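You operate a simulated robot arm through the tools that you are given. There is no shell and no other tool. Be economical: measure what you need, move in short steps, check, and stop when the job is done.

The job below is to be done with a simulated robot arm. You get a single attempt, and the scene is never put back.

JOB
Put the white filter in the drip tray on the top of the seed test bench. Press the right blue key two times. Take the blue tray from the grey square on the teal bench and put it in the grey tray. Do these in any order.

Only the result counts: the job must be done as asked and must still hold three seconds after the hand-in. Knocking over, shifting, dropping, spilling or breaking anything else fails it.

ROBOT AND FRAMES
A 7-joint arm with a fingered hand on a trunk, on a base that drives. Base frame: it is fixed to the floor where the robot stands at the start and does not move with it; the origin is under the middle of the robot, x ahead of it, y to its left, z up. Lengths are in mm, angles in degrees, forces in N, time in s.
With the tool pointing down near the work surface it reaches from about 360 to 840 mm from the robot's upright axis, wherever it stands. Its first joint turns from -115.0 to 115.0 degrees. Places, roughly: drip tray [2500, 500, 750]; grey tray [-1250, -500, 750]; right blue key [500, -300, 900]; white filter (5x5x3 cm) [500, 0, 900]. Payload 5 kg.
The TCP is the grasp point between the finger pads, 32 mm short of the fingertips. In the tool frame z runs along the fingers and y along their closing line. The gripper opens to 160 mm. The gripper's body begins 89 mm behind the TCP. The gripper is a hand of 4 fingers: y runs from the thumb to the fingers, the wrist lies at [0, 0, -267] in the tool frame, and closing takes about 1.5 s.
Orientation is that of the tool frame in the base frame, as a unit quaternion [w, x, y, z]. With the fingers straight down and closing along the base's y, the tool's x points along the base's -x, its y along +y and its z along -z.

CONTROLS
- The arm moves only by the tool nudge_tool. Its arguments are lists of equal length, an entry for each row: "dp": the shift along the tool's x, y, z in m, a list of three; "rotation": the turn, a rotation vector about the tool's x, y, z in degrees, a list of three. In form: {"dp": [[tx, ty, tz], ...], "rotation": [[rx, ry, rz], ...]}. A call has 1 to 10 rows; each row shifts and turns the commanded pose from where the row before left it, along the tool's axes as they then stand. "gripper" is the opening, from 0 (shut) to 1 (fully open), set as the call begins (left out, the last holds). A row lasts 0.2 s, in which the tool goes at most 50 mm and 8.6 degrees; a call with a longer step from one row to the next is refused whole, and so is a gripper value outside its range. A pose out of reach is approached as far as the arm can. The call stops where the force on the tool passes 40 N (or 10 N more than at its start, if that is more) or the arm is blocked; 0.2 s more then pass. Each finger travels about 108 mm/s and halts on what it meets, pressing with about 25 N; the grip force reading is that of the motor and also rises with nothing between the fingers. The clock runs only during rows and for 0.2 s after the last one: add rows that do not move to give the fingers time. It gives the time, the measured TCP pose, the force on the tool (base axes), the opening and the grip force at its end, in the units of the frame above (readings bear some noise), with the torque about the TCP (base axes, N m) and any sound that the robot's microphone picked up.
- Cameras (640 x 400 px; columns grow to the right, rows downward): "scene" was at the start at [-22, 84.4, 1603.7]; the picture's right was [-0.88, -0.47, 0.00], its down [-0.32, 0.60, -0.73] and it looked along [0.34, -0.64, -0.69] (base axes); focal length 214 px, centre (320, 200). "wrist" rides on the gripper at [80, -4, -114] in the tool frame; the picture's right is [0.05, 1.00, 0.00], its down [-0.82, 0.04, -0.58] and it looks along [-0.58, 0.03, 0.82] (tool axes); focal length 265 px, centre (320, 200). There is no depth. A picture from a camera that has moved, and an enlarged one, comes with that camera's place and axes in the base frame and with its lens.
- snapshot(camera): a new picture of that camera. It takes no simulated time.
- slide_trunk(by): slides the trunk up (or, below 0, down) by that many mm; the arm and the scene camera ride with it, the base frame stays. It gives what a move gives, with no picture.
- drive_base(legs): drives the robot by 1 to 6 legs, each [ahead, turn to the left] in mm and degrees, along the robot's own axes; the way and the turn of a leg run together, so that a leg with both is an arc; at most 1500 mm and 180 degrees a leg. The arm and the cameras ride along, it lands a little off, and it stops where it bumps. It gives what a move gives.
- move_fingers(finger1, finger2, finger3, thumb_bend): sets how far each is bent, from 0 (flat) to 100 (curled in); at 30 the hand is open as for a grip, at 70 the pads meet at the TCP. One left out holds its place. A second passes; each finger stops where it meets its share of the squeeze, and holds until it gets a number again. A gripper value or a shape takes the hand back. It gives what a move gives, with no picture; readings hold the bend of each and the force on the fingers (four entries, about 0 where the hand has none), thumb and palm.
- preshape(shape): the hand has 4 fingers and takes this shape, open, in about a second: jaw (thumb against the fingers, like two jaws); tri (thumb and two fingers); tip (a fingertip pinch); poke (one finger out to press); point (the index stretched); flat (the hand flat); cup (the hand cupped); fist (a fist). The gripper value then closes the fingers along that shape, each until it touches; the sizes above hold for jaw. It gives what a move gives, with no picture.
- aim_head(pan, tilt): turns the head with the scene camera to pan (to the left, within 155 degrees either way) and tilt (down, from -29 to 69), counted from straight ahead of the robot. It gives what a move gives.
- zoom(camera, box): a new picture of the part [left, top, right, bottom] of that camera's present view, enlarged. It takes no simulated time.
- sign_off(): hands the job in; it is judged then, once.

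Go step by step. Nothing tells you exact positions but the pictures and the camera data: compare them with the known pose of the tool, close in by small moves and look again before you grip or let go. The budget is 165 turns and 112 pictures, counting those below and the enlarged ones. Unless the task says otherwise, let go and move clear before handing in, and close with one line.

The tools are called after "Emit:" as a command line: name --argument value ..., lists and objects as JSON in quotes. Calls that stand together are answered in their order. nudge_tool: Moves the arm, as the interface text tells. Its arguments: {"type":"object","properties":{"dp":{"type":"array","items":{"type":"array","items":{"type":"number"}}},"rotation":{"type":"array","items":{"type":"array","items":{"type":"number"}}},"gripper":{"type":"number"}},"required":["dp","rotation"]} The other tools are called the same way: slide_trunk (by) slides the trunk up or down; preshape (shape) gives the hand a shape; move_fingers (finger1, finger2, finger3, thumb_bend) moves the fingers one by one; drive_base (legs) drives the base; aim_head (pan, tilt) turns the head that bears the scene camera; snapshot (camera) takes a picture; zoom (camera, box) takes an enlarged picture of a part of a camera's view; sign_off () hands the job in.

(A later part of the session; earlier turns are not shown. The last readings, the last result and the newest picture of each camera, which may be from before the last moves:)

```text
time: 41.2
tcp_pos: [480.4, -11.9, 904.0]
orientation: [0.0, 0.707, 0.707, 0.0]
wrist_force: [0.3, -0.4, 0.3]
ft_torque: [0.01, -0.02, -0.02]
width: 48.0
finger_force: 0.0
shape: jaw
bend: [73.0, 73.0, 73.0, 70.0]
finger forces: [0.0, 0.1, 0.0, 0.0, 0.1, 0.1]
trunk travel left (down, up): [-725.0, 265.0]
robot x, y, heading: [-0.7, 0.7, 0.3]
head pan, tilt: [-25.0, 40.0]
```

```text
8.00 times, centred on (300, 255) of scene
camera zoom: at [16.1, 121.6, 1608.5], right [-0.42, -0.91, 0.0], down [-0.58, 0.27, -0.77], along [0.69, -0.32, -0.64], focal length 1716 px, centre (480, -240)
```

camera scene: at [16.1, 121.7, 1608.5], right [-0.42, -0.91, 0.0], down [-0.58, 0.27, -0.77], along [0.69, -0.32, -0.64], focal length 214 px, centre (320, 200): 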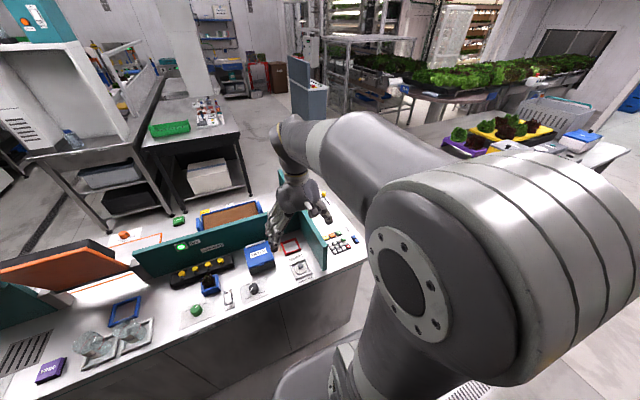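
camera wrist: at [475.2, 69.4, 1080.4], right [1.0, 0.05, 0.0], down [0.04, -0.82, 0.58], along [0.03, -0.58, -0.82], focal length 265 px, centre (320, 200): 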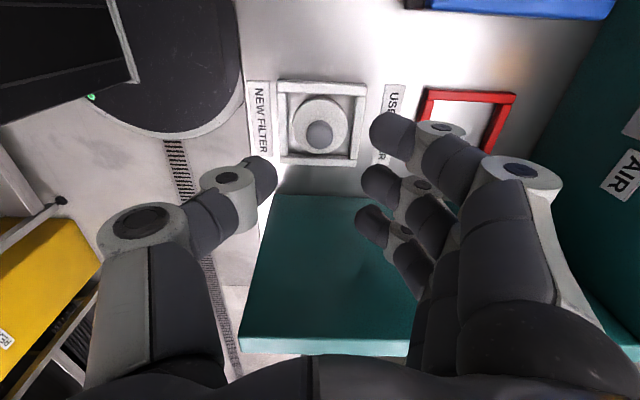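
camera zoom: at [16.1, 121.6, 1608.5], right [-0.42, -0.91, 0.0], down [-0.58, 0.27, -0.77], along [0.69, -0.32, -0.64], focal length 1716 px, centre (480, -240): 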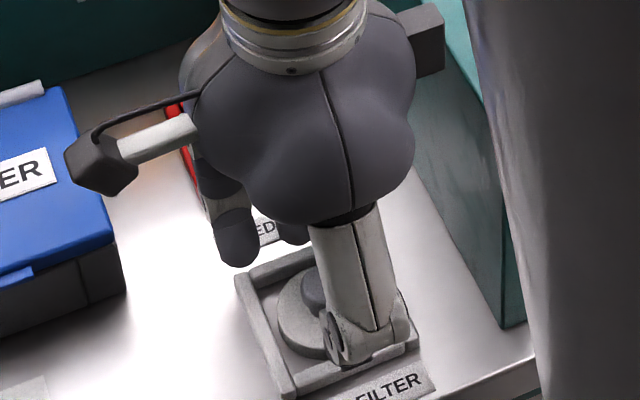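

Emit:
nudge_tool --dp '[[0.002, 0, 0.004], [0, 0, 0.003]]' --rotation '[[0, 0, 0], [0, 0, 0]]'

Emit:
nudge_tool --dp '[[0, 0, 0], [0, 0, 0], [0, 0, 0], [0, 0, 0]]' --rotation '[[0, 0, 0], [0, 0, 0], [0, 0, 0], [0, 0, 0]]' --gripper 0.0

Emit:
zoom --camera "wrist" --box '[220, 80, 460, 230]'

Emit:
zoom --camera "scene" --box '[268, 230, 332, 280]'

```text
time: 41.8
tcp_pos: [479.3, -9.9, 895.7]
orientation: [0.0, 0.707, 0.707, 0.0]
wrist_force: [0.2, -0.2, -0.4]
ft_torque: [0.02, 0.0, 0.01]
width: 48.2
finger_force: 0.2
shape: jaw
bend: [73.0, 73.0, 73.0, 70.0]
finger forces: [0.1, 0.0, 0.0, 0.0, 0.1, 0.1]
trunk travel left (down, up): [-725.0, 265.0]
robot x, y, heading: [-1.4, -2.2, 0.5]
head pan, tilt: [-25.0, 40.0]
```

```text
time: 42.8
tcp_pos: [478.9, -9.3, 896.7]
orientation: [0.0, 0.707, 0.708, 0.001]
wrist_force: [-2.1, -0.1, 6.5]
ft_torque: [-0.01, -0.11, 0.02]
width: 3.5
finger_force: 25.0
shape: jaw
bend: [68.0, 71.0, 68.0, 71.0]
finger forces: [0.0, 14.3, 0.1, 0.0, 17.1, 0.1]
trunk travel left (down, up): [-725.0, 265.0]
robot x, y, heading: [-1.1, 0.9, 0.2]
head pan, tilt: [-25.0, 40.0]
```

```text
2.67 times, centred on (340, 155) of wrist
camera zoom: at [474.3, 70.4, 1011.9], right [1.0, 0.05, 0.0], down [0.04, -0.82, 0.58], along [0.03, -0.58, -0.82], focal length 708 px, centre (267, 320)
```

zoom: 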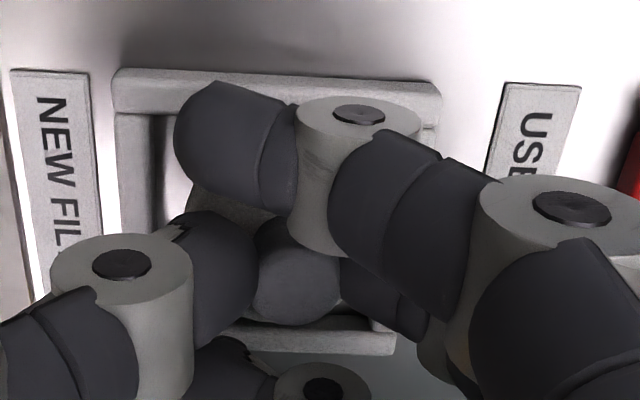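

```text
8.00 times, centred on (300, 255) of scene
camera zoom: at [15.3, 121.6, 1608.6], right [-0.42, -0.91, 0.0], down [-0.58, 0.27, -0.77], along [0.69, -0.32, -0.64], focal length 1716 px, centre (480, -240)
```

zoom: 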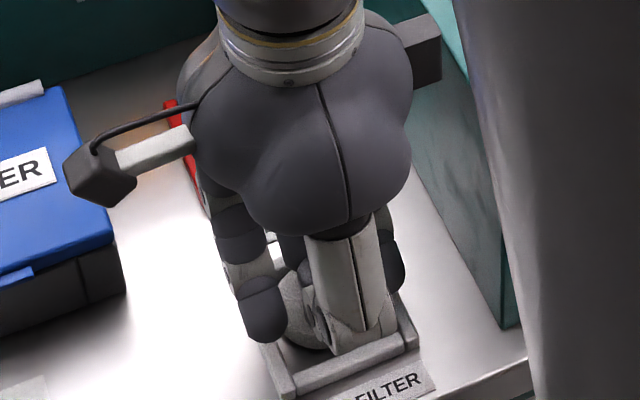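

The knob is held between thumb and middle finger. I'll lift and check.

Emit:
nudge_tool --dp '[[0, 0, -0.01], [0, 0, -0.02], [0, 0, -0.03], [0, 0, -0.04], [0, 0, -0.04], [0, 0, -0.04]]' --rotation '[[0, 0, 0], [0, 0, 0], [0, 0, 0], [0, 0, 0], [0, 0, 0], [0, 0, 0]]'

Emit:
snapshot --camera "wrist"

Emit:
zoom --camera "scene" --box '[252, 180, 348, 280]'

```text
time: 44.2
tcp_pos: [479.1, -9.5, 1077.4]
orientation: [0.0, 0.707, 0.707, 0.0]
wrist_force: [-0.4, 0.1, -0.4]
ft_torque: [0.0, -0.01, 0.03]
width: 2.4
finger_force: 25.0
shape: jaw
bend: [68.0, 70.0, 68.0, 71.0]
finger forces: [0.0, 14.1, 0.0, 0.0, 15.0, 0.1]
trunk travel left (down, up): [-725.0, 265.0]
robot x, y, heading: [-2.3, 1.9, 0.0]
head pan, tilt: [-25.0, 40.0]
```

```text
73 pictures are left
camera wrist: at [474.0, 70.5, 1192.4], right [1.0, 0.05, 0.0], down [0.04, -0.82, 0.58], along [0.03, -0.58, -0.82], focal length 265 px, centre (320, 200)
```

wrist: 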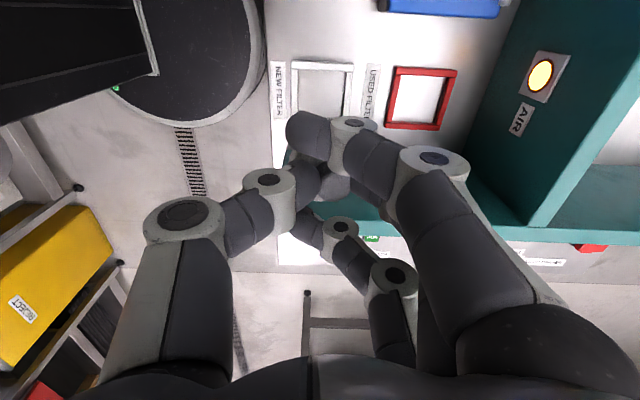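

```text
4.00 times, centred on (300, 230) of scene
camera zoom: at [15.6, 121.6, 1608.5], right [-0.42, -0.91, 0.0], down [-0.58, 0.27, -0.77], along [0.69, -0.32, -0.64], focal length 858 px, centre (400, 80)
```

zoom: 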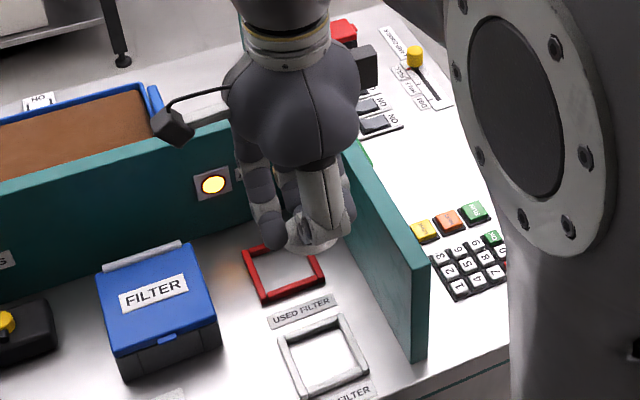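

The filter is up (white disc visible under the fingers). I'll raise the trunk and drive around the console's right end toward the drip-tray table, checking on the way.

Emit:
slide_trunk --by 150

Emit:
drive_base --legs '[[0, -90], [850, 0], [0, 90]]'

Emit:
aim_head --pan 5 --tilt 30

Emit:
snapshot --camera "scene"

Emit:
zoom --camera "wrist" --box '[220, 80, 460, 230]'

```text
time: 46.0
tcp_pos: [478.9, -10.1, 1227.4]
orientation: [0.0, 0.707, 0.707, 0.0]
wrist_force: [0.3, 0.9, -0.8]
ft_torque: [0.02, 0.01, -0.04]
width: 2.8
finger_force: 25.1
shape: jaw
bend: [68.0, 70.0, 68.0, 71.0]
finger forces: [0.0, 14.1, 0.0, 0.1, 15.1, 0.0]
trunk travel left (down, up): [-875.0, 115.0]
robot x, y, heading: [-2.9, -0.6, 0.1]
head pan, tilt: [-25.0, 40.0]
```

```text
time: 58.1
tcp_pos: [473.0, -866.7, 1227.5]
orientation: [0.0, 0.711, 0.703, -0.001]
wrist_force: [0.3, -0.2, -0.3]
ft_torque: [0.01, 0.03, 0.0]
width: 2.6
finger_force: 25.4
shape: jaw
bend: [68.0, 70.0, 68.0, 71.0]
finger forces: [0.0, 13.6, 0.1, 0.2, 13.9, 0.0]
trunk travel left (down, up): [-875.0, 115.0]
robot x, y, heading: [-5.3, -853.5, -0.5]
head pan, tilt: [-25.0, 40.0]
```

```text
time: 59.1
tcp_pos: [472.0, -866.8, 1228.1]
orientation: [-0.001, 0.711, 0.704, 0.0]
wrist_force: [0.5, -0.6, -0.6]
ft_torque: [-0.01, 0.02, -0.02]
width: 2.6
finger_force: 25.0
shape: jaw
bend: [68.0, 70.0, 68.0, 71.0]
finger forces: [0.0, 13.6, 0.0, 0.0, 14.0, 0.0]
trunk travel left (down, up): [-875.0, 115.0]
robot x, y, heading: [-4.8, -855.5, -0.7]
head pan, tilt: [5.0, 30.0]
```

```text
71 pictures are left
camera scene: at [23.3, -689.2, 1773.8], right [0.08, -1.0, 0.0], down [-0.5, -0.04, -0.87], along [0.86, 0.07, -0.5], focal length 214 px, centre (320, 200)
```

scene: 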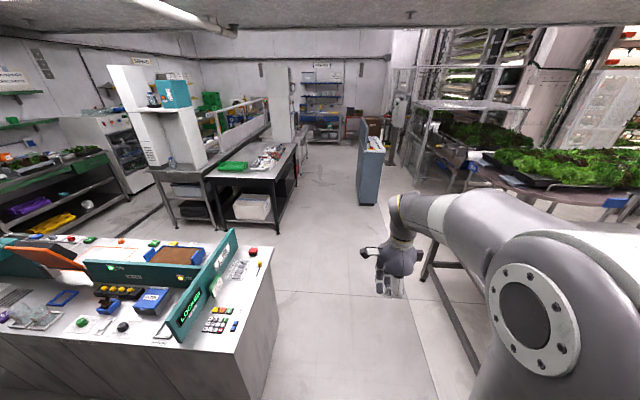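

```text
2.67 times, centred on (340, 155) of wrist
camera zoom: at [467.9, -787.9, 1341.9], right [1.0, 0.04, 0.0], down [0.04, -0.82, 0.58], along [0.03, -0.58, -0.82], focal length 708 px, centre (267, 320)
```

zoom: 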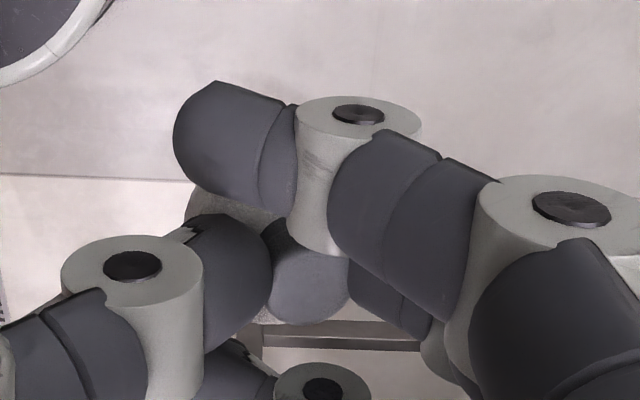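

Emit:
drive_base --legs '[[1500, 0], [150, 0], [0, 90], [1430, 0], [0, -90]]'

Emit:
aim_head --pan 0 --tilt 45

Emit:
snapshot --camera "scene"

```text
time: 81.8
tcp_pos: [2101.5, 580.1, 1227.5]
orientation: [0.001, 0.706, 0.708, 0.0]
wrist_force: [0.8, 0.4, -0.5]
ft_torque: [0.0, -0.01, -0.01]
width: 2.4
finger_force: 25.2
shape: jaw
bend: [68.0, 70.0, 68.0, 72.0]
finger forces: [0.1, 13.1, 0.0, 0.1, 13.4, 0.0]
trunk travel left (down, up): [-875.0, 115.0]
robot x, y, heading: [1625.0, 589.2, 0.1]
head pan, tilt: [5.0, 30.0]
```

```text
time: 82.5
tcp_pos: [2101.0, 579.2, 1228.0]
orientation: [0.0, 0.706, 0.708, 0.0]
wrist_force: [-0.1, 0.1, -0.4]
ft_torque: [0.0, 0.0, 0.05]
width: 2.4
finger_force: 25.3
shape: jaw
bend: [68.0, 70.0, 68.0, 72.0]
finger forces: [0.0, 13.0, 0.1, 0.0, 13.4, 0.0]
trunk travel left (down, up): [-875.0, 115.0]
robot x, y, heading: [1623.0, 590.5, 0.1]
head pan, tilt: [0.0, 45.0]
```

```text
69 pictures are left
camera scene: at [1642.4, 746.3, 1751.3], right [0.0, -1.0, 0.0], down [-0.71, 0.0, -0.71], along [0.71, 0.0, -0.71], focal length 214 px, centre (320, 200)
```

scene: 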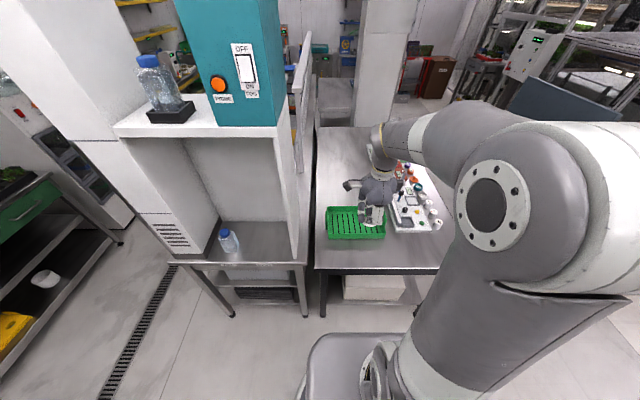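

Emit:
zoom --camera "scene" --box '[310, 150, 454, 290]'

Emit:
zoom --camera "wrist" --box '[260, 0, 640, 200]'

```text
2.86 times, centred on (382, 220) of scene
camera zoom: at [1642.4, 746.3, 1751.3], right [0.0, -1.0, 0.0], down [-0.71, 0.0, -0.71], along [0.71, 0.0, -0.71], focal length 613 px, centre (143, 143)
```

zoom: 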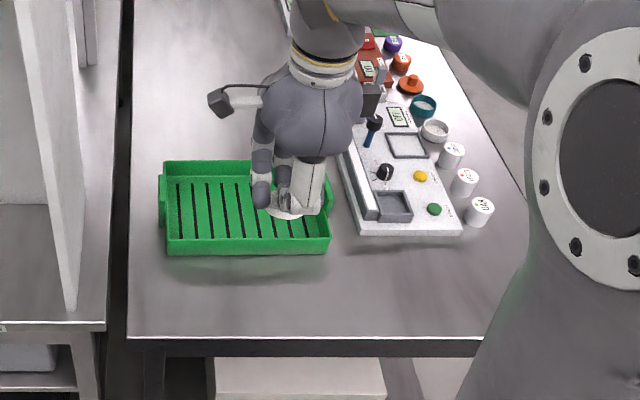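

```text
1.68 times, centred on (450, 100) of wrist
camera zoom: at [2096.7, 659.9, 1341.9], right [1.0, 0.05, 0.0], down [0.04, -0.82, 0.58], along [0.03, -0.58, -0.82], focal length 447 px, centre (101, 368)
```

zoom: 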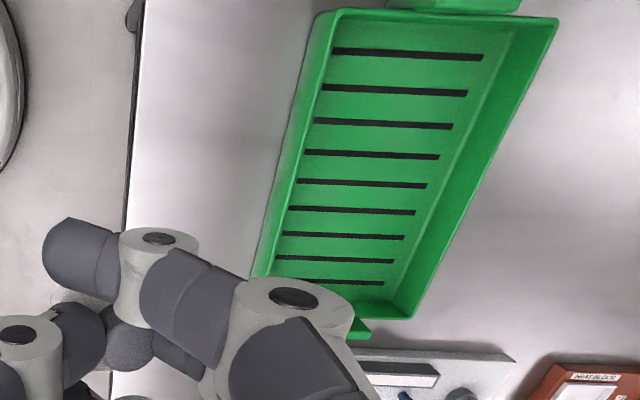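

The green slotted tray is centred at about [2440, 538]. I'll drive a little closer.

Emit:
drive_base --legs '[[110, 0]]'

Emit:
nudge_tool --dp '[[0, 0.045, 0], [0, 0.045, 0], [0, 0.045, 0], [0, 0.045, 0], [0, 0.04, 0]]' --rotation '[[0, 0, 0], [0, 0, 0], [0, 0, 0], [0, 0, 0], [0, 0, 0]]'

Emit:
snapshot --camera "wrist"

Emit:
snapshot --camera "scene"

```text
time: 83.7
tcp_pos: [2213.4, 579.6, 1226.9]
orientation: [-0.001, 0.707, 0.707, -0.001]
wrist_force: [0.2, -0.3, -0.6]
ft_torque: [0.01, 0.04, -0.01]
width: 2.3
finger_force: 24.6
shape: jaw
bend: [68.0, 70.0, 68.0, 72.0]
finger forces: [0.0, 13.0, 0.1, 0.1, 13.4, 0.1]
trunk travel left (down, up): [-875.0, 115.0]
robot x, y, heading: [1736.8, 586.1, -0.1]
head pan, tilt: [0.0, 45.0]
```

```text
time: 84.9
tcp_pos: [2433.7, 579.8, 1224.7]
orientation: [0.0, 0.707, 0.707, 0.0]
wrist_force: [0.2, -0.8, -0.3]
ft_torque: [-0.02, 0.03, -0.04]
width: 2.4
finger_force: 24.8
shape: jaw
bend: [68.0, 70.0, 68.0, 72.0]
finger forces: [0.0, 13.3, 0.1, 0.0, 13.7, 0.0]
trunk travel left (down, up): [-875.0, 115.0]
robot x, y, heading: [1733.1, 587.7, 0.1]
head pan, tilt: [0.0, 45.0]
```

```text
66 pictures are left
camera wrist: at [2429.4, 660.1, 1339.6], right [1.0, 0.05, 0.0], down [0.04, -0.81, 0.58], along [0.03, -0.58, -0.82], focal length 265 px, centre (320, 200)
```

wrist: 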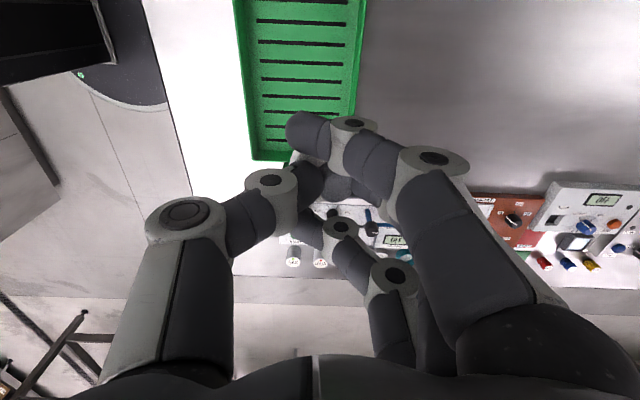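

```text
65 pictures are left
camera scene: at [1755.1, 746.5, 1751.2], right [0.0, -1.0, 0.0], down [-0.71, 0.0, -0.71], along [0.71, 0.0, -0.71], focal length 214 px, centre (320, 200)
```

scene: 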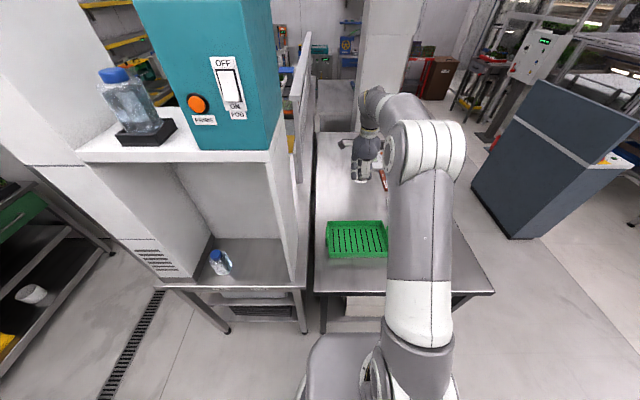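

Triangulation suggests the tray rim is near z 870, so the tray centre is roughly [2400, 560]. I'll lower part way and re-measure.

Emit:
nudge_tool --dp '[[-0.022, -0.036, 0], [0, 0, 0.05], [0, 0, 0.05], [0, 0, 0.05], [0, 0, 0.05]]' --rotation '[[0, 0, 0], [0, 0, 0], [0, 0, 0], [0, 0, 0], [0, 0, 0]]'

Emit:
snapshot --camera "wrist"

Emit:
zoom --camera "scene" --box '[300, 160, 428, 280]'

```text
time: 86.1
tcp_pos: [2396.9, 557.2, 1025.9]
orientation: [0.0, 0.706, 0.708, 0.0]
wrist_force: [0.7, 0.2, -0.1]
ft_torque: [0.04, 0.02, -0.04]
width: 2.2
finger_force: 25.1
shape: jaw
bend: [68.0, 70.0, 68.0, 72.0]
finger forces: [0.1, 13.4, 0.0, 0.0, 13.3, 0.1]
trunk travel left (down, up): [-875.0, 115.0]
robot x, y, heading: [1731.2, 588.9, -0.2]
head pan, tilt: [0.0, 45.0]
```

```text
64 pictures are left
camera wrist: at [2392.3, 637.6, 1140.8], right [1.0, 0.05, 0.0], down [0.04, -0.82, 0.58], along [0.03, -0.58, -0.82], focal length 265 px, centre (320, 200)
```

wrist: 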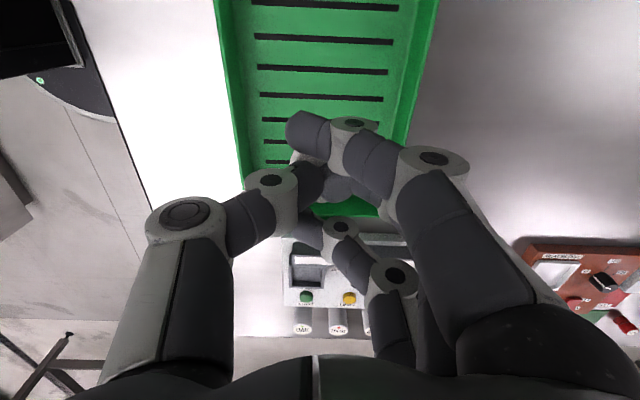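

```text
3.33 times, centred on (364, 220) of scene
camera zoom: at [1753.6, 746.0, 1751.4], right [0.0, -1.0, 0.0], down [-0.71, 0.0, -0.71], along [0.71, 0.0, -0.71], focal length 715 px, centre (173, 133)
```

zoom: 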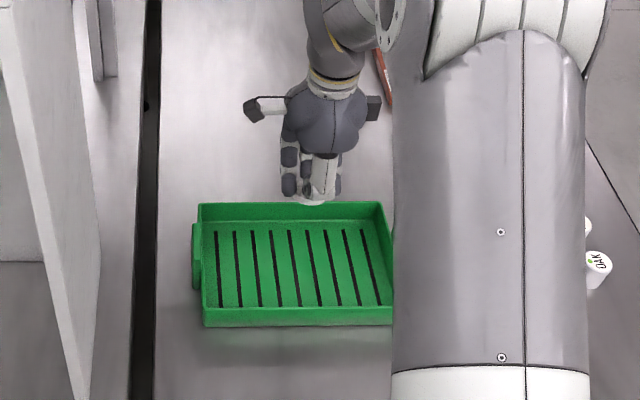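

Filter is above the tray's centre. I'll descend, slowly near the end, stopping on contact.

Emit:
nudge_tool --dp '[[0, 0, 0.04], [0, 0, 0.04], [0, 0, 0.02]]' --rotation '[[0, 0, 0], [0, 0, 0], [0, 0, 0]]'

Emit:
zoom --camera "scene" --box '[330, 200, 394, 260]'

Emit:
snapshot --camera "wrist"

```text
time: 86.9
tcp_pos: [2397.2, 557.5, 927.1]
orientation: [0.0, 0.706, 0.708, 0.0]
wrist_force: [0.1, 1.3, 0.0]
ft_torque: [0.0, 0.0, 0.03]
width: 2.2
finger_force: 24.8
shape: jaw
bend: [68.0, 70.0, 68.0, 72.0]
finger forces: [0.1, 13.4, 0.0, 0.0, 13.2, 0.0]
trunk travel left (down, up): [-875.0, 115.0]
robot x, y, heading: [1730.5, 591.3, 0.1]
head pan, tilt: [0.0, 45.0]
```

```text
6.67 times, centred on (362, 230) of scene
camera zoom: at [1753.2, 746.3, 1751.3], right [0.0, -1.0, 0.0], down [-0.71, 0.0, -0.71], along [0.71, 0.0, -0.71], focal length 1430 px, centre (40, 0)
```

zoom: 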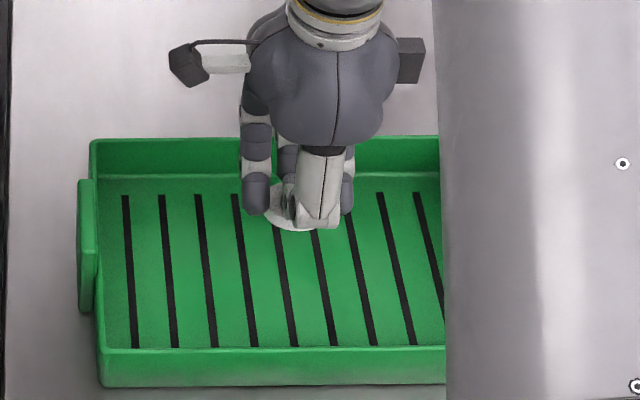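

```text
61 pictures are left
camera wrist: at [2391.5, 637.7, 1040.9], right [1.0, 0.05, 0.0], down [0.04, -0.82, 0.58], along [0.03, -0.58, -0.82], focal length 265 px, centre (320, 200)
```

wrist: 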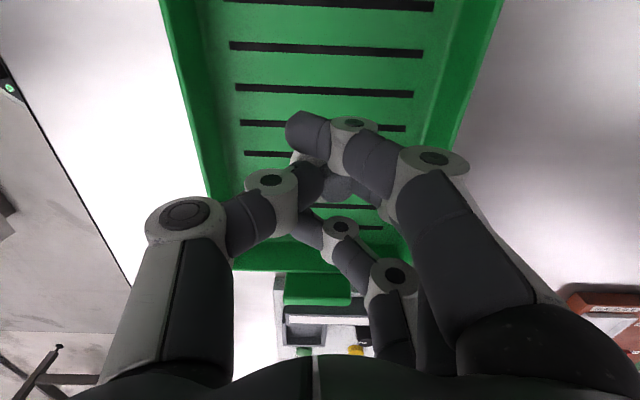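

Emit:
nudge_tool --dp '[[0, 0, 0.02], [0, 0, 0.005]]' --rotation '[[0, 0, 0], [0, 0, 0]]'

Emit:
zoom --camera "scene" --box '[330, 200, 394, 260]'

```text
time: 87.5
tcp_pos: [2395.9, 558.7, 901.7]
orientation: [0.0, 0.707, 0.707, 0.0]
wrist_force: [-0.2, -0.1, -0.7]
ft_torque: [-0.01, 0.02, -0.02]
width: 2.2
finger_force: 24.8
shape: jaw
bend: [68.0, 70.0, 68.0, 72.0]
finger forces: [0.0, 13.3, 0.0, 0.1, 13.3, 0.1]
trunk travel left (down, up): [-875.0, 115.0]
robot x, y, heading: [1735.1, 588.3, -0.0]
head pan, tilt: [0.0, 45.0]
```

```text
6.67 times, centred on (362, 230) of scene
camera zoom: at [1752.4, 746.4, 1751.3], right [0.0, -1.0, 0.0], down [-0.71, 0.0, -0.71], along [0.71, 0.0, -0.71], focal length 1430 px, centre (40, 0)
```

zoom: 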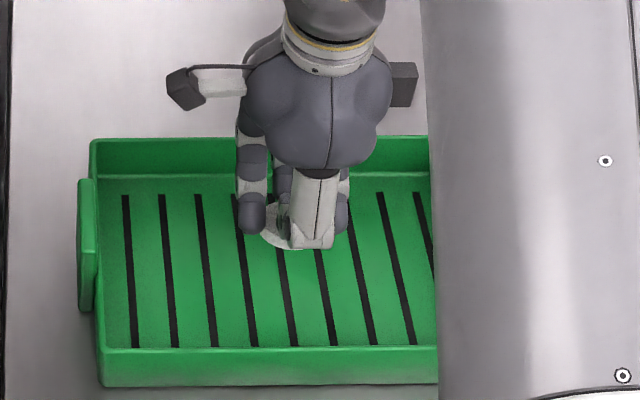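

Emit:
nudge_tool --dp '[[0, 0, 0.008], [0, 0, 0.008], [0, 0, 0.006]]' --rotation '[[0, 0, 0], [0, 0, 0], [0, 0, 0]]'

Emit:
nudge_tool --dp '[[0, 0, 0.004], [0, 0, 0.004]]' --rotation '[[0, 0, 0], [0, 0, 0]]'

Emit:
zoom --camera "scene" --box '[330, 200, 394, 260]'

```text
time: 88.3
tcp_pos: [2395.7, 559.2, 879.9]
orientation: [0.0, 0.707, 0.707, 0.0]
wrist_force: [1.0, -0.3, -1.5]
ft_torque: [-0.02, -0.01, -0.01]
width: 2.2
finger_force: 24.6
shape: jaw
bend: [68.0, 70.0, 68.0, 72.0]
finger forces: [0.0, 13.3, 0.1, 0.0, 13.3, 0.0]
trunk travel left (down, up): [-875.0, 115.0]
robot x, y, heading: [1730.9, 589.2, -0.1]
head pan, tilt: [0.0, 45.0]
```

```text
time: 88.9
tcp_pos: [2395.5, 557.6, 871.8]
orientation: [0.0, 0.707, 0.707, 0.0]
wrist_force: [0.2, -0.3, 0.2]
ft_torque: [0.01, 0.03, -0.03]
width: 2.7
finger_force: 24.8
shape: jaw
bend: [68.0, 70.0, 68.0, 72.0]
finger forces: [0.0, 13.3, 0.1, 0.1, 13.2, 0.1]
trunk travel left (down, up): [-875.0, 115.0]
robot x, y, heading: [1732.8, 588.9, 0.1]
head pan, tilt: [0.0, 45.0]
```

```text
6.67 times, centred on (362, 230) of scene
camera zoom: at [1752.7, 746.4, 1751.3], right [0.0, -1.0, 0.0], down [-0.71, 0.0, -0.71], along [0.71, 0.0, -0.71], focal length 1430 px, centre (40, 0)
```

zoom: 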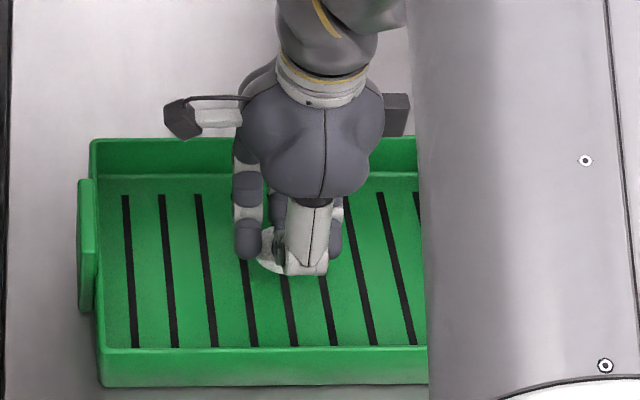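

Emit:
nudge_tool --dp '[[0, 0, 0.005], [0, 0, 0.005]]' --rotation '[[0, 0, 0], [0, 0, 0]]'

Emit:
nudge_tool --dp '[[0, 0, 0.004], [0, 0, 0.004]]' --rotation '[[0, 0, 0], [0, 0, 0]]'

Emit:
zoom --camera "scene" --box '[330, 200, 394, 260]'

Emit:
zoom --camera "wrist" --box '[220, 80, 460, 230]'

```text
time: 89.5
tcp_pos: [2395.8, 558.6, 861.4]
orientation: [0.0, 0.706, 0.708, 0.0]
wrist_force: [-0.8, -0.3, 0.3]
ft_torque: [0.0, 0.0, -0.01]
width: 2.2
finger_force: 25.3
shape: jaw
bend: [68.0, 70.0, 68.0, 72.0]
finger forces: [0.0, 13.4, 0.0, 0.0, 13.3, 0.1]
trunk travel left (down, up): [-875.0, 115.0]
robot x, y, heading: [1730.3, 592.8, -0.3]
head pan, tilt: [0.0, 45.0]
```

```text
time: 90.1
tcp_pos: [2396.4, 558.1, 854.3]
orientation: [0.001, 0.706, 0.709, 0.001]
wrist_force: [-1.3, -0.8, 3.4]
ft_torque: [-0.03, -0.04, 0.01]
width: 2.7
finger_force: 24.4
shape: jaw
bend: [68.0, 70.0, 68.0, 72.0]
finger forces: [0.0, 12.8, 0.1, 0.1, 15.1, 0.1]
trunk travel left (down, up): [-875.0, 115.0]
robot x, y, heading: [1731.8, 590.5, 0.1]
head pan, tilt: [0.0, 45.0]
```

```text
6.67 times, centred on (362, 230) of scene
camera zoom: at [1752.0, 746.4, 1751.3], right [0.0, -1.0, 0.0], down [-0.71, 0.0, -0.71], along [0.71, 0.0, -0.71], focal length 1430 px, centre (40, 0)
```

zoom: 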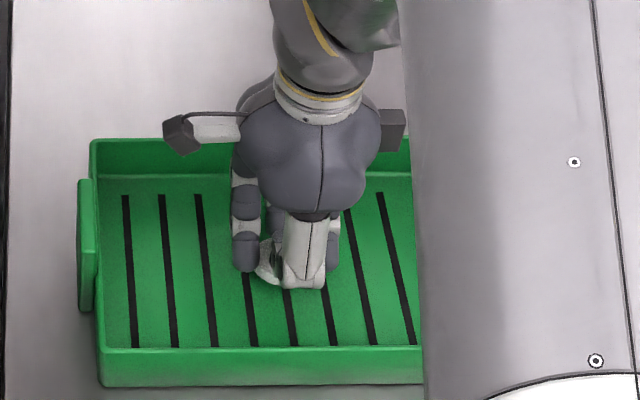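

```text
2.67 times, centred on (340, 155) of wrist
camera zoom: at [2390.8, 637.7, 969.3], right [1.0, 0.05, 0.0], down [0.04, -0.82, 0.58], along [0.03, -0.58, -0.82], focal length 708 px, centre (267, 320)
```

zoom: 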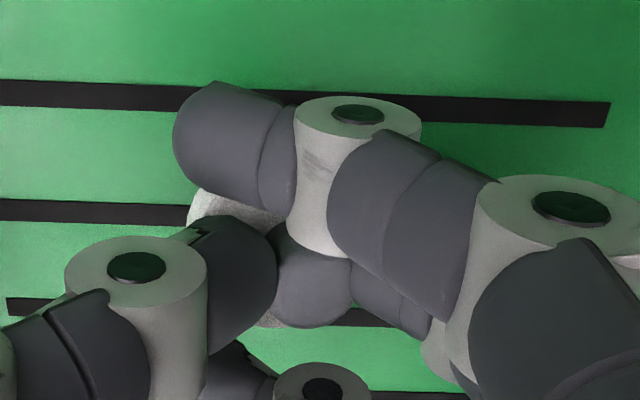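

Contact felt with the tray floor. I'll open to about 50 mm and rise.

Emit:
nudge_tool --dp '[[0, 0, 0], [0, 0, 0], [0, 0, 0], [0, 0, 0], [0, 0, 0]]' --rotation '[[0, 0, 0], [0, 0, 0], [0, 0, 0], [0, 0, 0], [0, 0, 0]]' --gripper 0.35

Emit:
nudge_tool --dp '[[0, 0, -0.02], [0, 0, -0.04], [0, 0, -0.05], [0, 0, -0.05], [0, 0, -0.05], [0, 0, -0.05]]' --rotation '[[0, 0, 0], [0, 0, 0], [0, 0, 0], [0, 0, 0], [0, 0, 0], [0, 0, 0]]'

Emit:
zoom --camera "scene" --box '[300, 160, 428, 280]'

```text
time: 91.3
tcp_pos: [2395.2, 558.4, 854.6]
orientation: [0.0, 0.707, 0.707, 0.001]
wrist_force: [0.3, -0.2, 0.3]
ft_torque: [0.02, 0.0, 0.0]
width: 55.4
finger_force: 0.0
shape: jaw
bend: [73.0, 73.0, 73.0, 70.0]
finger forces: [0.1, 0.0, 0.0, 0.0, 0.0, 0.1]
trunk travel left (down, up): [-875.0, 115.0]
robot x, y, heading: [1733.7, 590.5, 0.1]
head pan, tilt: [0.0, 45.0]
```

```text
time: 92.7
tcp_pos: [2394.8, 557.6, 1115.0]
orientation: [0.001, 0.706, 0.708, 0.0]
wrist_force: [-0.5, 0.1, 0.6]
ft_torque: [0.04, -0.06, 0.01]
width: 55.2
finger_force: 0.1
shape: jaw
bend: [73.0, 73.0, 73.0, 70.0]
finger forces: [0.0, 0.0, 0.0, 0.0, 0.1, 0.1]
trunk travel left (down, up): [-875.0, 115.0]
robot x, y, heading: [1731.1, 591.1, -0.0]
head pan, tilt: [0.0, 45.0]
```

```text
3.33 times, centred on (364, 220) of scene
camera zoom: at [1751.4, 746.5, 1751.2], right [0.0, -1.0, 0.0], down [-0.71, 0.0, -0.71], along [0.71, 0.0, -0.71], focal length 715 px, centre (173, 133)
```

zoom: 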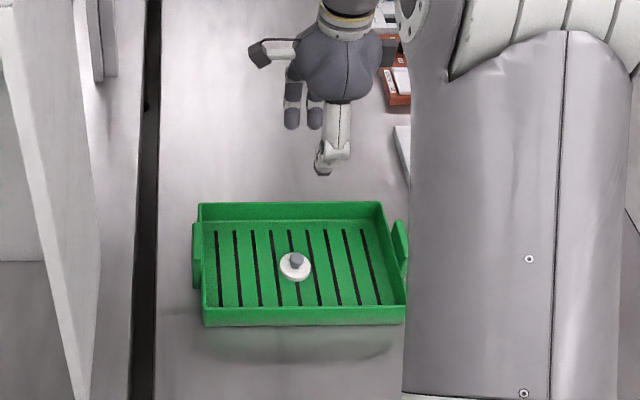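

The filter rests in the drip tray. I'll retract, back off and drive to the console's far side to look at the blue tray.

Emit:
nudge_tool --dp '[[0, -0.05, -0.03], [0, -0.05, -0.03], [0, -0.05, -0.03], [0, -0.04, -0.03]]' --rotation '[[0, 0, 0], [0, 0, 0], [0, 0, 0], [0, 0, 0]]'

Emit:
drive_base --legs '[[-130, 0], [0, -90], [390, 0], [0, -90]]'

Emit:
aim_head --pan 0 --tilt 45

Emit:
snapshot --camera "scene"

```text
refused: row 1 steps farther than a row can; nothing moved
```

```text
time: 103.8
tcp_pos: [935.1, 227.4, 1113.5]
orientation: [-0.001, -0.705, 0.709, 0.0]
wrist_force: [-0.9, 0.8, -0.6]
ft_torque: [-0.05, 0.0, -0.02]
width: 55.5
finger_force: 0.1
shape: jaw
bend: [73.0, 73.0, 73.0, 70.0]
finger forces: [0.1, 0.0, 0.0, 0.0, 0.1, 0.0]
trunk travel left (down, up): [-875.0, 115.0]
robot x, y, heading: [1597.9, 199.0, 179.9]
head pan, tilt: [0.0, 45.0]
```

```text
time: 104.3
tcp_pos: [936.2, 228.7, 1112.3]
orientation: [0.0, -0.706, 0.708, 0.0]
wrist_force: [-0.4, 0.0, -0.6]
ft_torque: [0.0, 0.01, 0.02]
width: 55.6
finger_force: 0.0
shape: jaw
bend: [73.0, 73.0, 73.0, 70.0]
finger forces: [0.0, 0.0, 0.0, 0.0, 0.0, 0.0]
trunk travel left (down, up): [-875.0, 115.0]
robot x, y, heading: [1595.4, 192.6, 179.9]
head pan, tilt: [0.0, 45.0]
```

```text
55 pictures are left
camera scene: at [1575.5, 39.5, 1751.2], right [0.0, 1.0, 0.0], down [0.71, 0.0, -0.71], along [-0.71, 0.0, -0.71], focal length 214 px, centre (320, 200)
```

scene: 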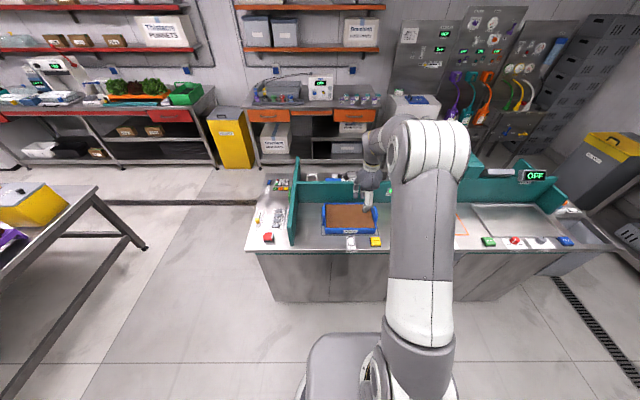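

Emit:
zoom --camera "scene" --box '[280, 180, 408, 260]'

Emit:
snapshot --camera "wrist"

Emit:
zoom --camera "scene" --box '[240, 70, 400, 170]'

```text
5.00 times, centred on (344, 220) of scene
camera zoom: at [1575.5, 39.5, 1751.2], right [0.0, 1.0, 0.0], down [0.71, 0.0, -0.71], along [-0.71, 0.0, -0.71], focal length 1072 px, centre (200, 100)
```

zoom: 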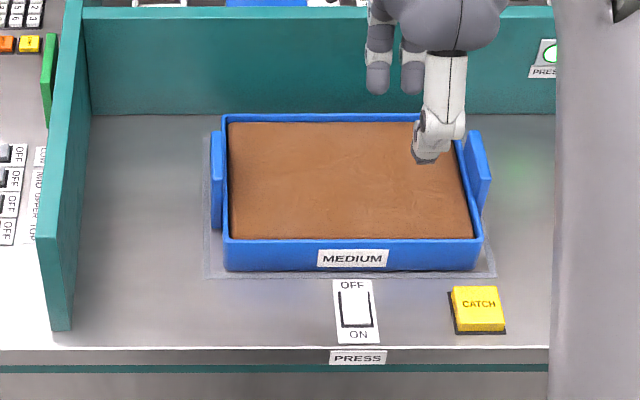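

```text
53 pictures are left
camera wrist: at [938.8, 147.0, 1228.2], right [-1.0, -0.05, 0.0], down [-0.04, 0.82, 0.58], along [-0.03, 0.58, -0.82], focal length 265 px, centre (320, 200)
```

wrist: 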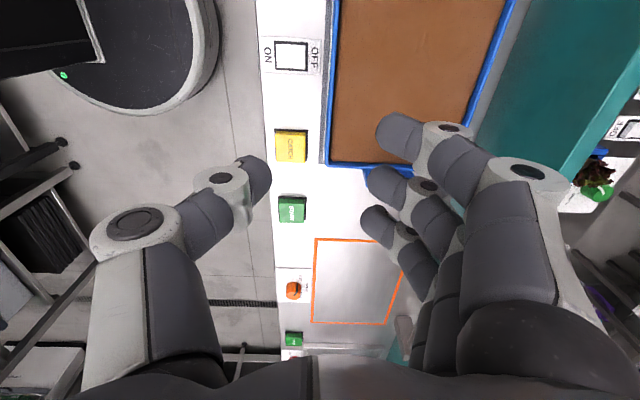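

```text
4.00 times, centred on (320, 120) of scene
camera zoom: at [1575.5, 39.5, 1751.2], right [0.0, 1.0, 0.0], down [0.71, 0.0, -0.71], along [-0.71, 0.0, -0.71], focal length 858 px, centre (320, 520)
```

zoom: 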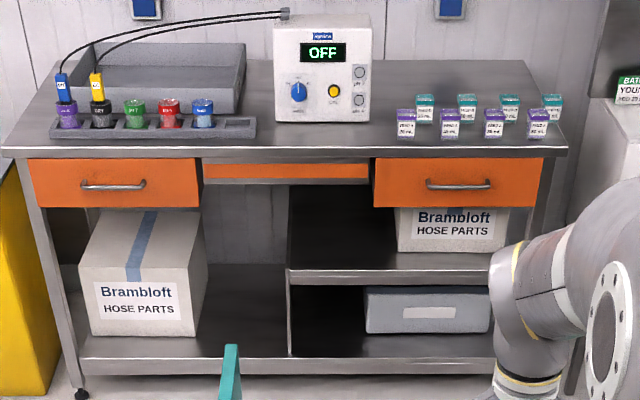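

This is the blue tray ("MEDIUM") standing on the grey square, about 180 × 264 mm. I'll test how wide the hand opens with flatter fingers to span its short side.

Emit:
move_fingers --finger1 12 --finger2 12 --finger3 12 --thumb_bend 12

Emit:
snapshot --camera "wrist"

Emit:
snapshot --camera "scene"

```text
time: 105.3
tcp_pos: [936.0, 227.5, 1113.7]
orientation: [0.0, -0.706, 0.708, 0.0]
wrist_force: [0.6, 0.2, -0.3]
ft_torque: [0.04, 0.0, 0.01]
width: 206.6
finger_force: 0.1
shape: fingers
bend: [12.0, 12.0, 12.0, 12.0]
finger forces: [0.0, 0.1, 0.0, 0.0, 0.1, 0.0]
trunk travel left (down, up): [-875.0, 115.0]
robot x, y, heading: [1598.8, 193.0, 179.8]
head pan, tilt: [0.0, 45.0]
```

```text
51 pictures are left
camera wrist: at [938.8, 147.0, 1228.1], right [-1.0, -0.05, 0.0], down [-0.04, 0.82, 0.58], along [-0.03, 0.58, -0.82], focal length 265 px, centre (320, 200)
```

wrist: 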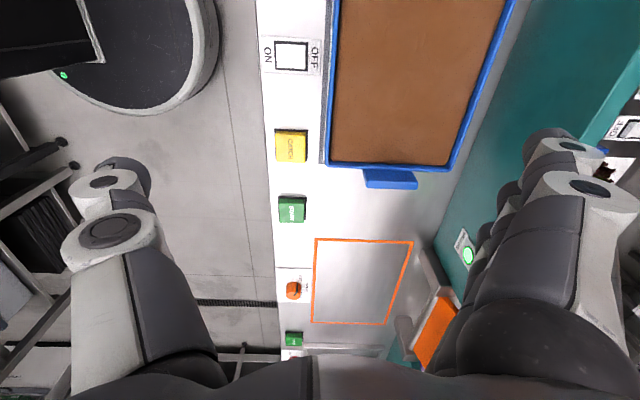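

```text
50 pictures are left
camera scene: at [1575.5, 39.5, 1751.2], right [0.0, 1.0, 0.0], down [0.71, 0.0, -0.71], along [-0.71, 0.0, -0.71], focal length 214 px, centre (320, 200)
```

scene: 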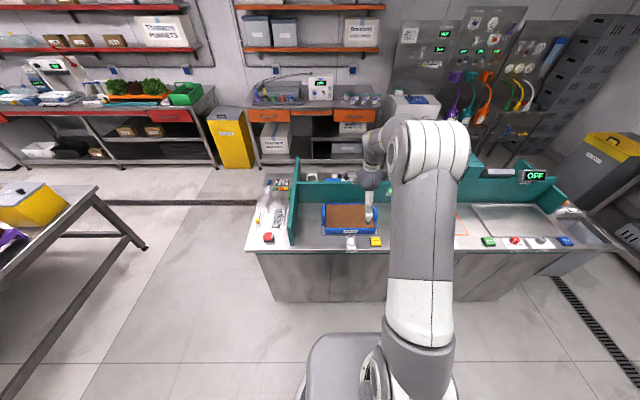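

The hand opens past 200 mm, but the teal wall behind the tray leaves little room. Let me look closely at the end handles.

Emit:
zoom --camera "scene" --box '[316, 195, 386, 240]'

Emit:
zoom --camera "wrist" --box '[300, 100, 500, 225]'

```text
8.89 times, centred on (351, 218) of scene
camera zoom: at [1575.5, 39.5, 1751.2], right [0.0, 1.0, 0.0], down [0.71, 0.0, -0.71], along [-0.71, 0.0, -0.71], focal length 1906 px, centre (44, 44)
```

zoom: 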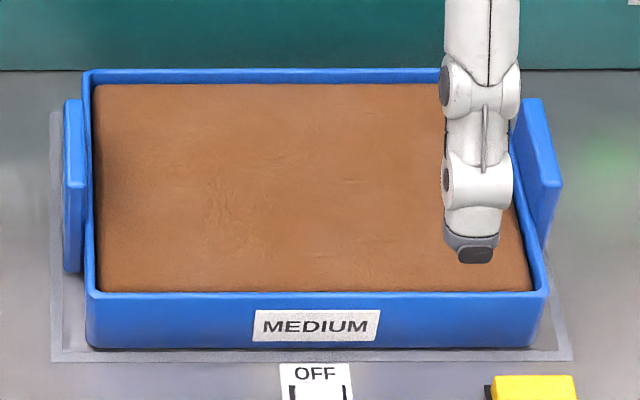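

```text
3.20 times, centred on (400, 162) of wrist
camera zoom: at [938.8, 147.0, 1228.1], right [-1.0, -0.05, 0.0], down [-0.04, 0.82, 0.58], along [-0.03, 0.58, -0.82], focal length 849 px, centre (64, 320)
```

zoom: 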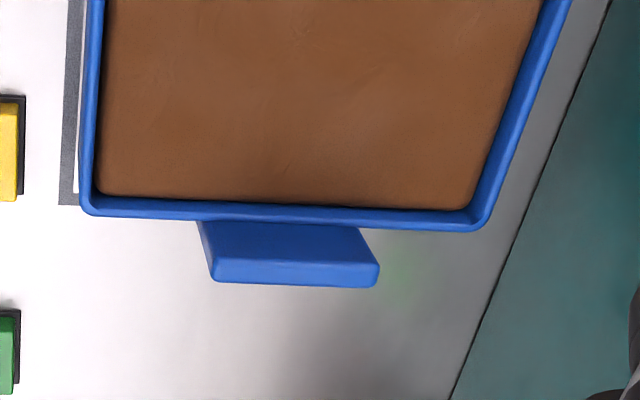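

The handles are upright plates (about 71 × 12 mm, top near z 926, right one at [830, 335]) rising above the rim. I'll turn the hand back 90° and pinch the right-hand (+y) handle with the thumb outside, to test the tray's weight gently.

Emit:
preshape --shape "jaw"

Emit:
nudge_tool --dp '[[0, 0, 0], [0, 0, 0], [0, 0, 0], [0, 0, 0], [0, 0, 0], [0, 0, 0], [0, 0, 0], [0, 0, 0], [0, 0, 0], [0, 0, 0]]' --rotation '[[0, 0, -8.5], [0, 0, -8.5], [0, 0, -8.5], [0, 0, -8.5], [0, 0, -8.5], [0, 0, -8.5], [0, 0, -8.5], [0, 0, -8.5], [0, 0, -8.5], [0, 0, -8.5]]' --gripper 0.35

Emit:
nudge_tool --dp '[[0, 0, 0], [-0.035, -0.035, 0], [-0.035, -0.035, 0], [-0.035, -0.037, 0], [0, 0, 0.04], [0, 0, 0.04]]' --rotation '[[0, 0, -5], [0, 0, 0], [0, 0, 0], [0, 0, 0], [0, 0, 0], [0, 0, 0]]'

Emit:
snapshot --camera "wrist"

Emit:
zoom --camera "scene" --box '[310, 170, 406, 240]'

```text
time: 106.2
tcp_pos: [935.1, 228.5, 1113.2]
orientation: [0.0, -0.706, 0.708, 0.0]
wrist_force: [0.5, 0.1, -0.1]
ft_torque: [0.02, 0.0, -0.01]
width: 159.8
finger_force: 0.0
shape: jaw
bend: [30.0, 30.0, 30.0, 30.0]
finger forces: [0.1, 0.0, 0.0, 0.0, 0.1, 0.1]
trunk travel left (down, up): [-875.0, 115.0]
robot x, y, heading: [1596.1, 197.5, 180.1]
head pan, tilt: [0.0, 45.0]
```

```text
time: 108.5
tcp_pos: [934.8, 228.8, 1113.5]
orientation: [0.0, 0.999, -0.045, 0.0]
wrist_force: [0.5, 0.2, -0.4]
ft_torque: [0.02, 0.02, 0.01]
width: 56.8
finger_force: 0.1
shape: jaw
bend: [73.0, 73.0, 73.0, 70.0]
finger forces: [0.0, 0.0, 0.1, 0.0, 0.1, 0.0]
trunk travel left (down, up): [-875.0, 115.0]
robot x, y, heading: [1599.5, 195.2, 179.6]
head pan, tilt: [0.0, 45.0]
```

```text
refused: row 4 steps farther than a row can; nothing moved
```

```text
47 pictures are left
camera wrist: at [1015.2, 224.3, 1228.0], right [-0.04, -1.0, 0.0], down [-0.82, 0.03, 0.58], along [-0.58, 0.02, -0.82], focal length 265 px, centre (320, 200)
```

wrist: 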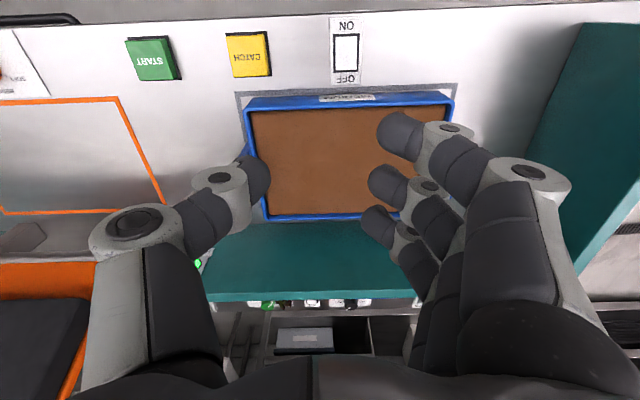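

```text
5.71 times, centred on (358, 205) of scene
camera zoom: at [1575.4, 39.6, 1751.3], right [0.0, 1.0, 0.0], down [0.71, 0.0, -0.71], along [-0.71, 0.0, -0.71], focal length 1226 px, centre (103, 171)
```

zoom: 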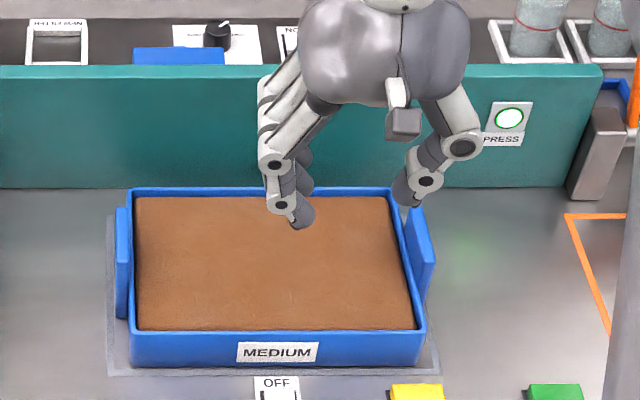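

Emit:
nudge_tool --dp '[[0, 0, 0], [-0.03, -0.03, 0], [-0.03, -0.03, 0], [-0.03, -0.03, 0], [-0.015, -0.017, 0], [0, 0, 0.04], [0, 0, 0.03]]' --rotation '[[0, 0, -5], [0, 0, 0], [0, 0, 0], [0, 0, 0], [0, 0, 0], [0, 0, 0], [0, 0, 0]]'

Emit:
snapshot --camera "wrist"

Emit:
zoom --camera "scene" --box '[310, 170, 406, 240]'

```text
time: 110.0
tcp_pos: [830.2, 336.2, 1044.0]
orientation: [0.0, 1.0, -0.001, -0.001]
wrist_force: [0.2, 0.4, -0.5]
ft_torque: [0.01, -0.04, 0.01]
width: 56.6
finger_force: 0.0
shape: jaw
bend: [73.0, 73.0, 73.0, 70.0]
finger forces: [0.1, 0.1, 0.1, 0.0, 0.0, 0.0]
trunk travel left (down, up): [-875.0, 115.0]
robot x, y, heading: [1600.2, 195.3, 179.3]
head pan, tilt: [0.0, 45.0]
```

```text
45 pictures are left
camera wrist: at [909.9, 338.7, 1157.8], right [0.05, -1.0, 0.0], down [-0.82, -0.04, 0.58], along [-0.58, -0.03, -0.82], focal length 265 px, centre (320, 200)
```

wrist: 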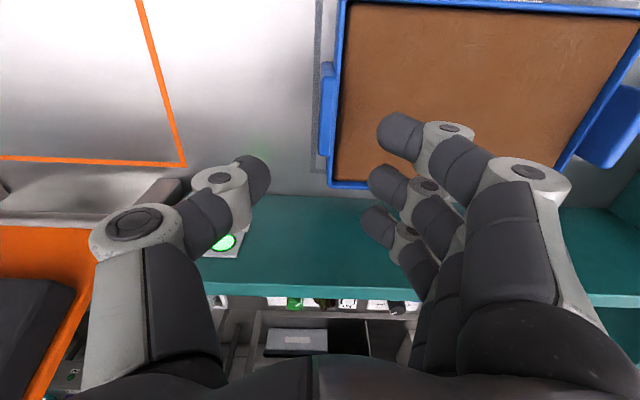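

```text
5.71 times, centred on (358, 205) of scene
camera zoom: at [1575.1, 39.7, 1751.3], right [0.0, 1.0, 0.0], down [0.71, 0.0, -0.71], along [-0.71, 0.0, -0.71], focal length 1226 px, centre (103, 171)
```

zoom: 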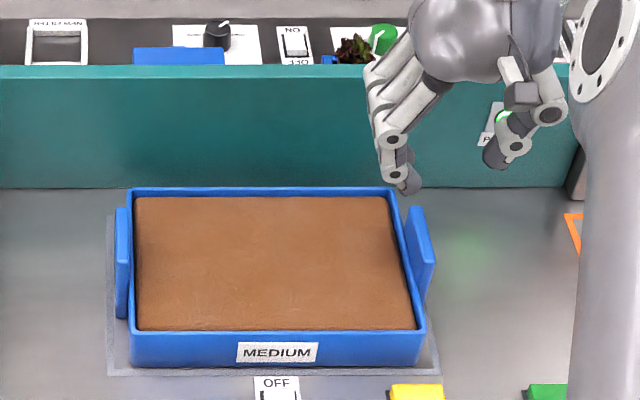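

Emit:
zoom --camera "wrist" --box '[280, 20, 440, 200]'

```text
2.22 times, centred on (360, 110) of wrist
camera zoom: at [909.9, 338.7, 1157.8], right [0.05, -1.0, 0.0], down [-0.82, -0.04, 0.58], along [-0.58, -0.03, -0.82], focal length 590 px, centre (231, 400)
```

zoom: 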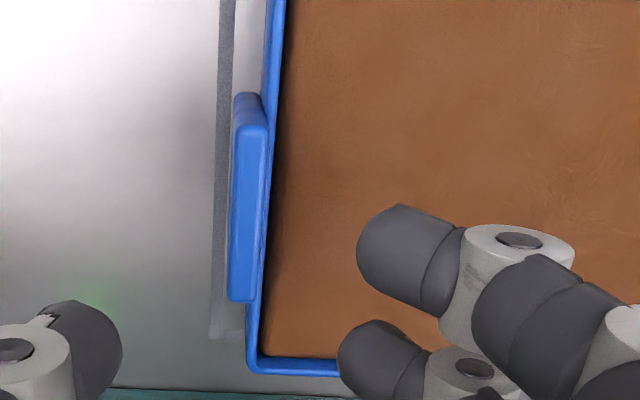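

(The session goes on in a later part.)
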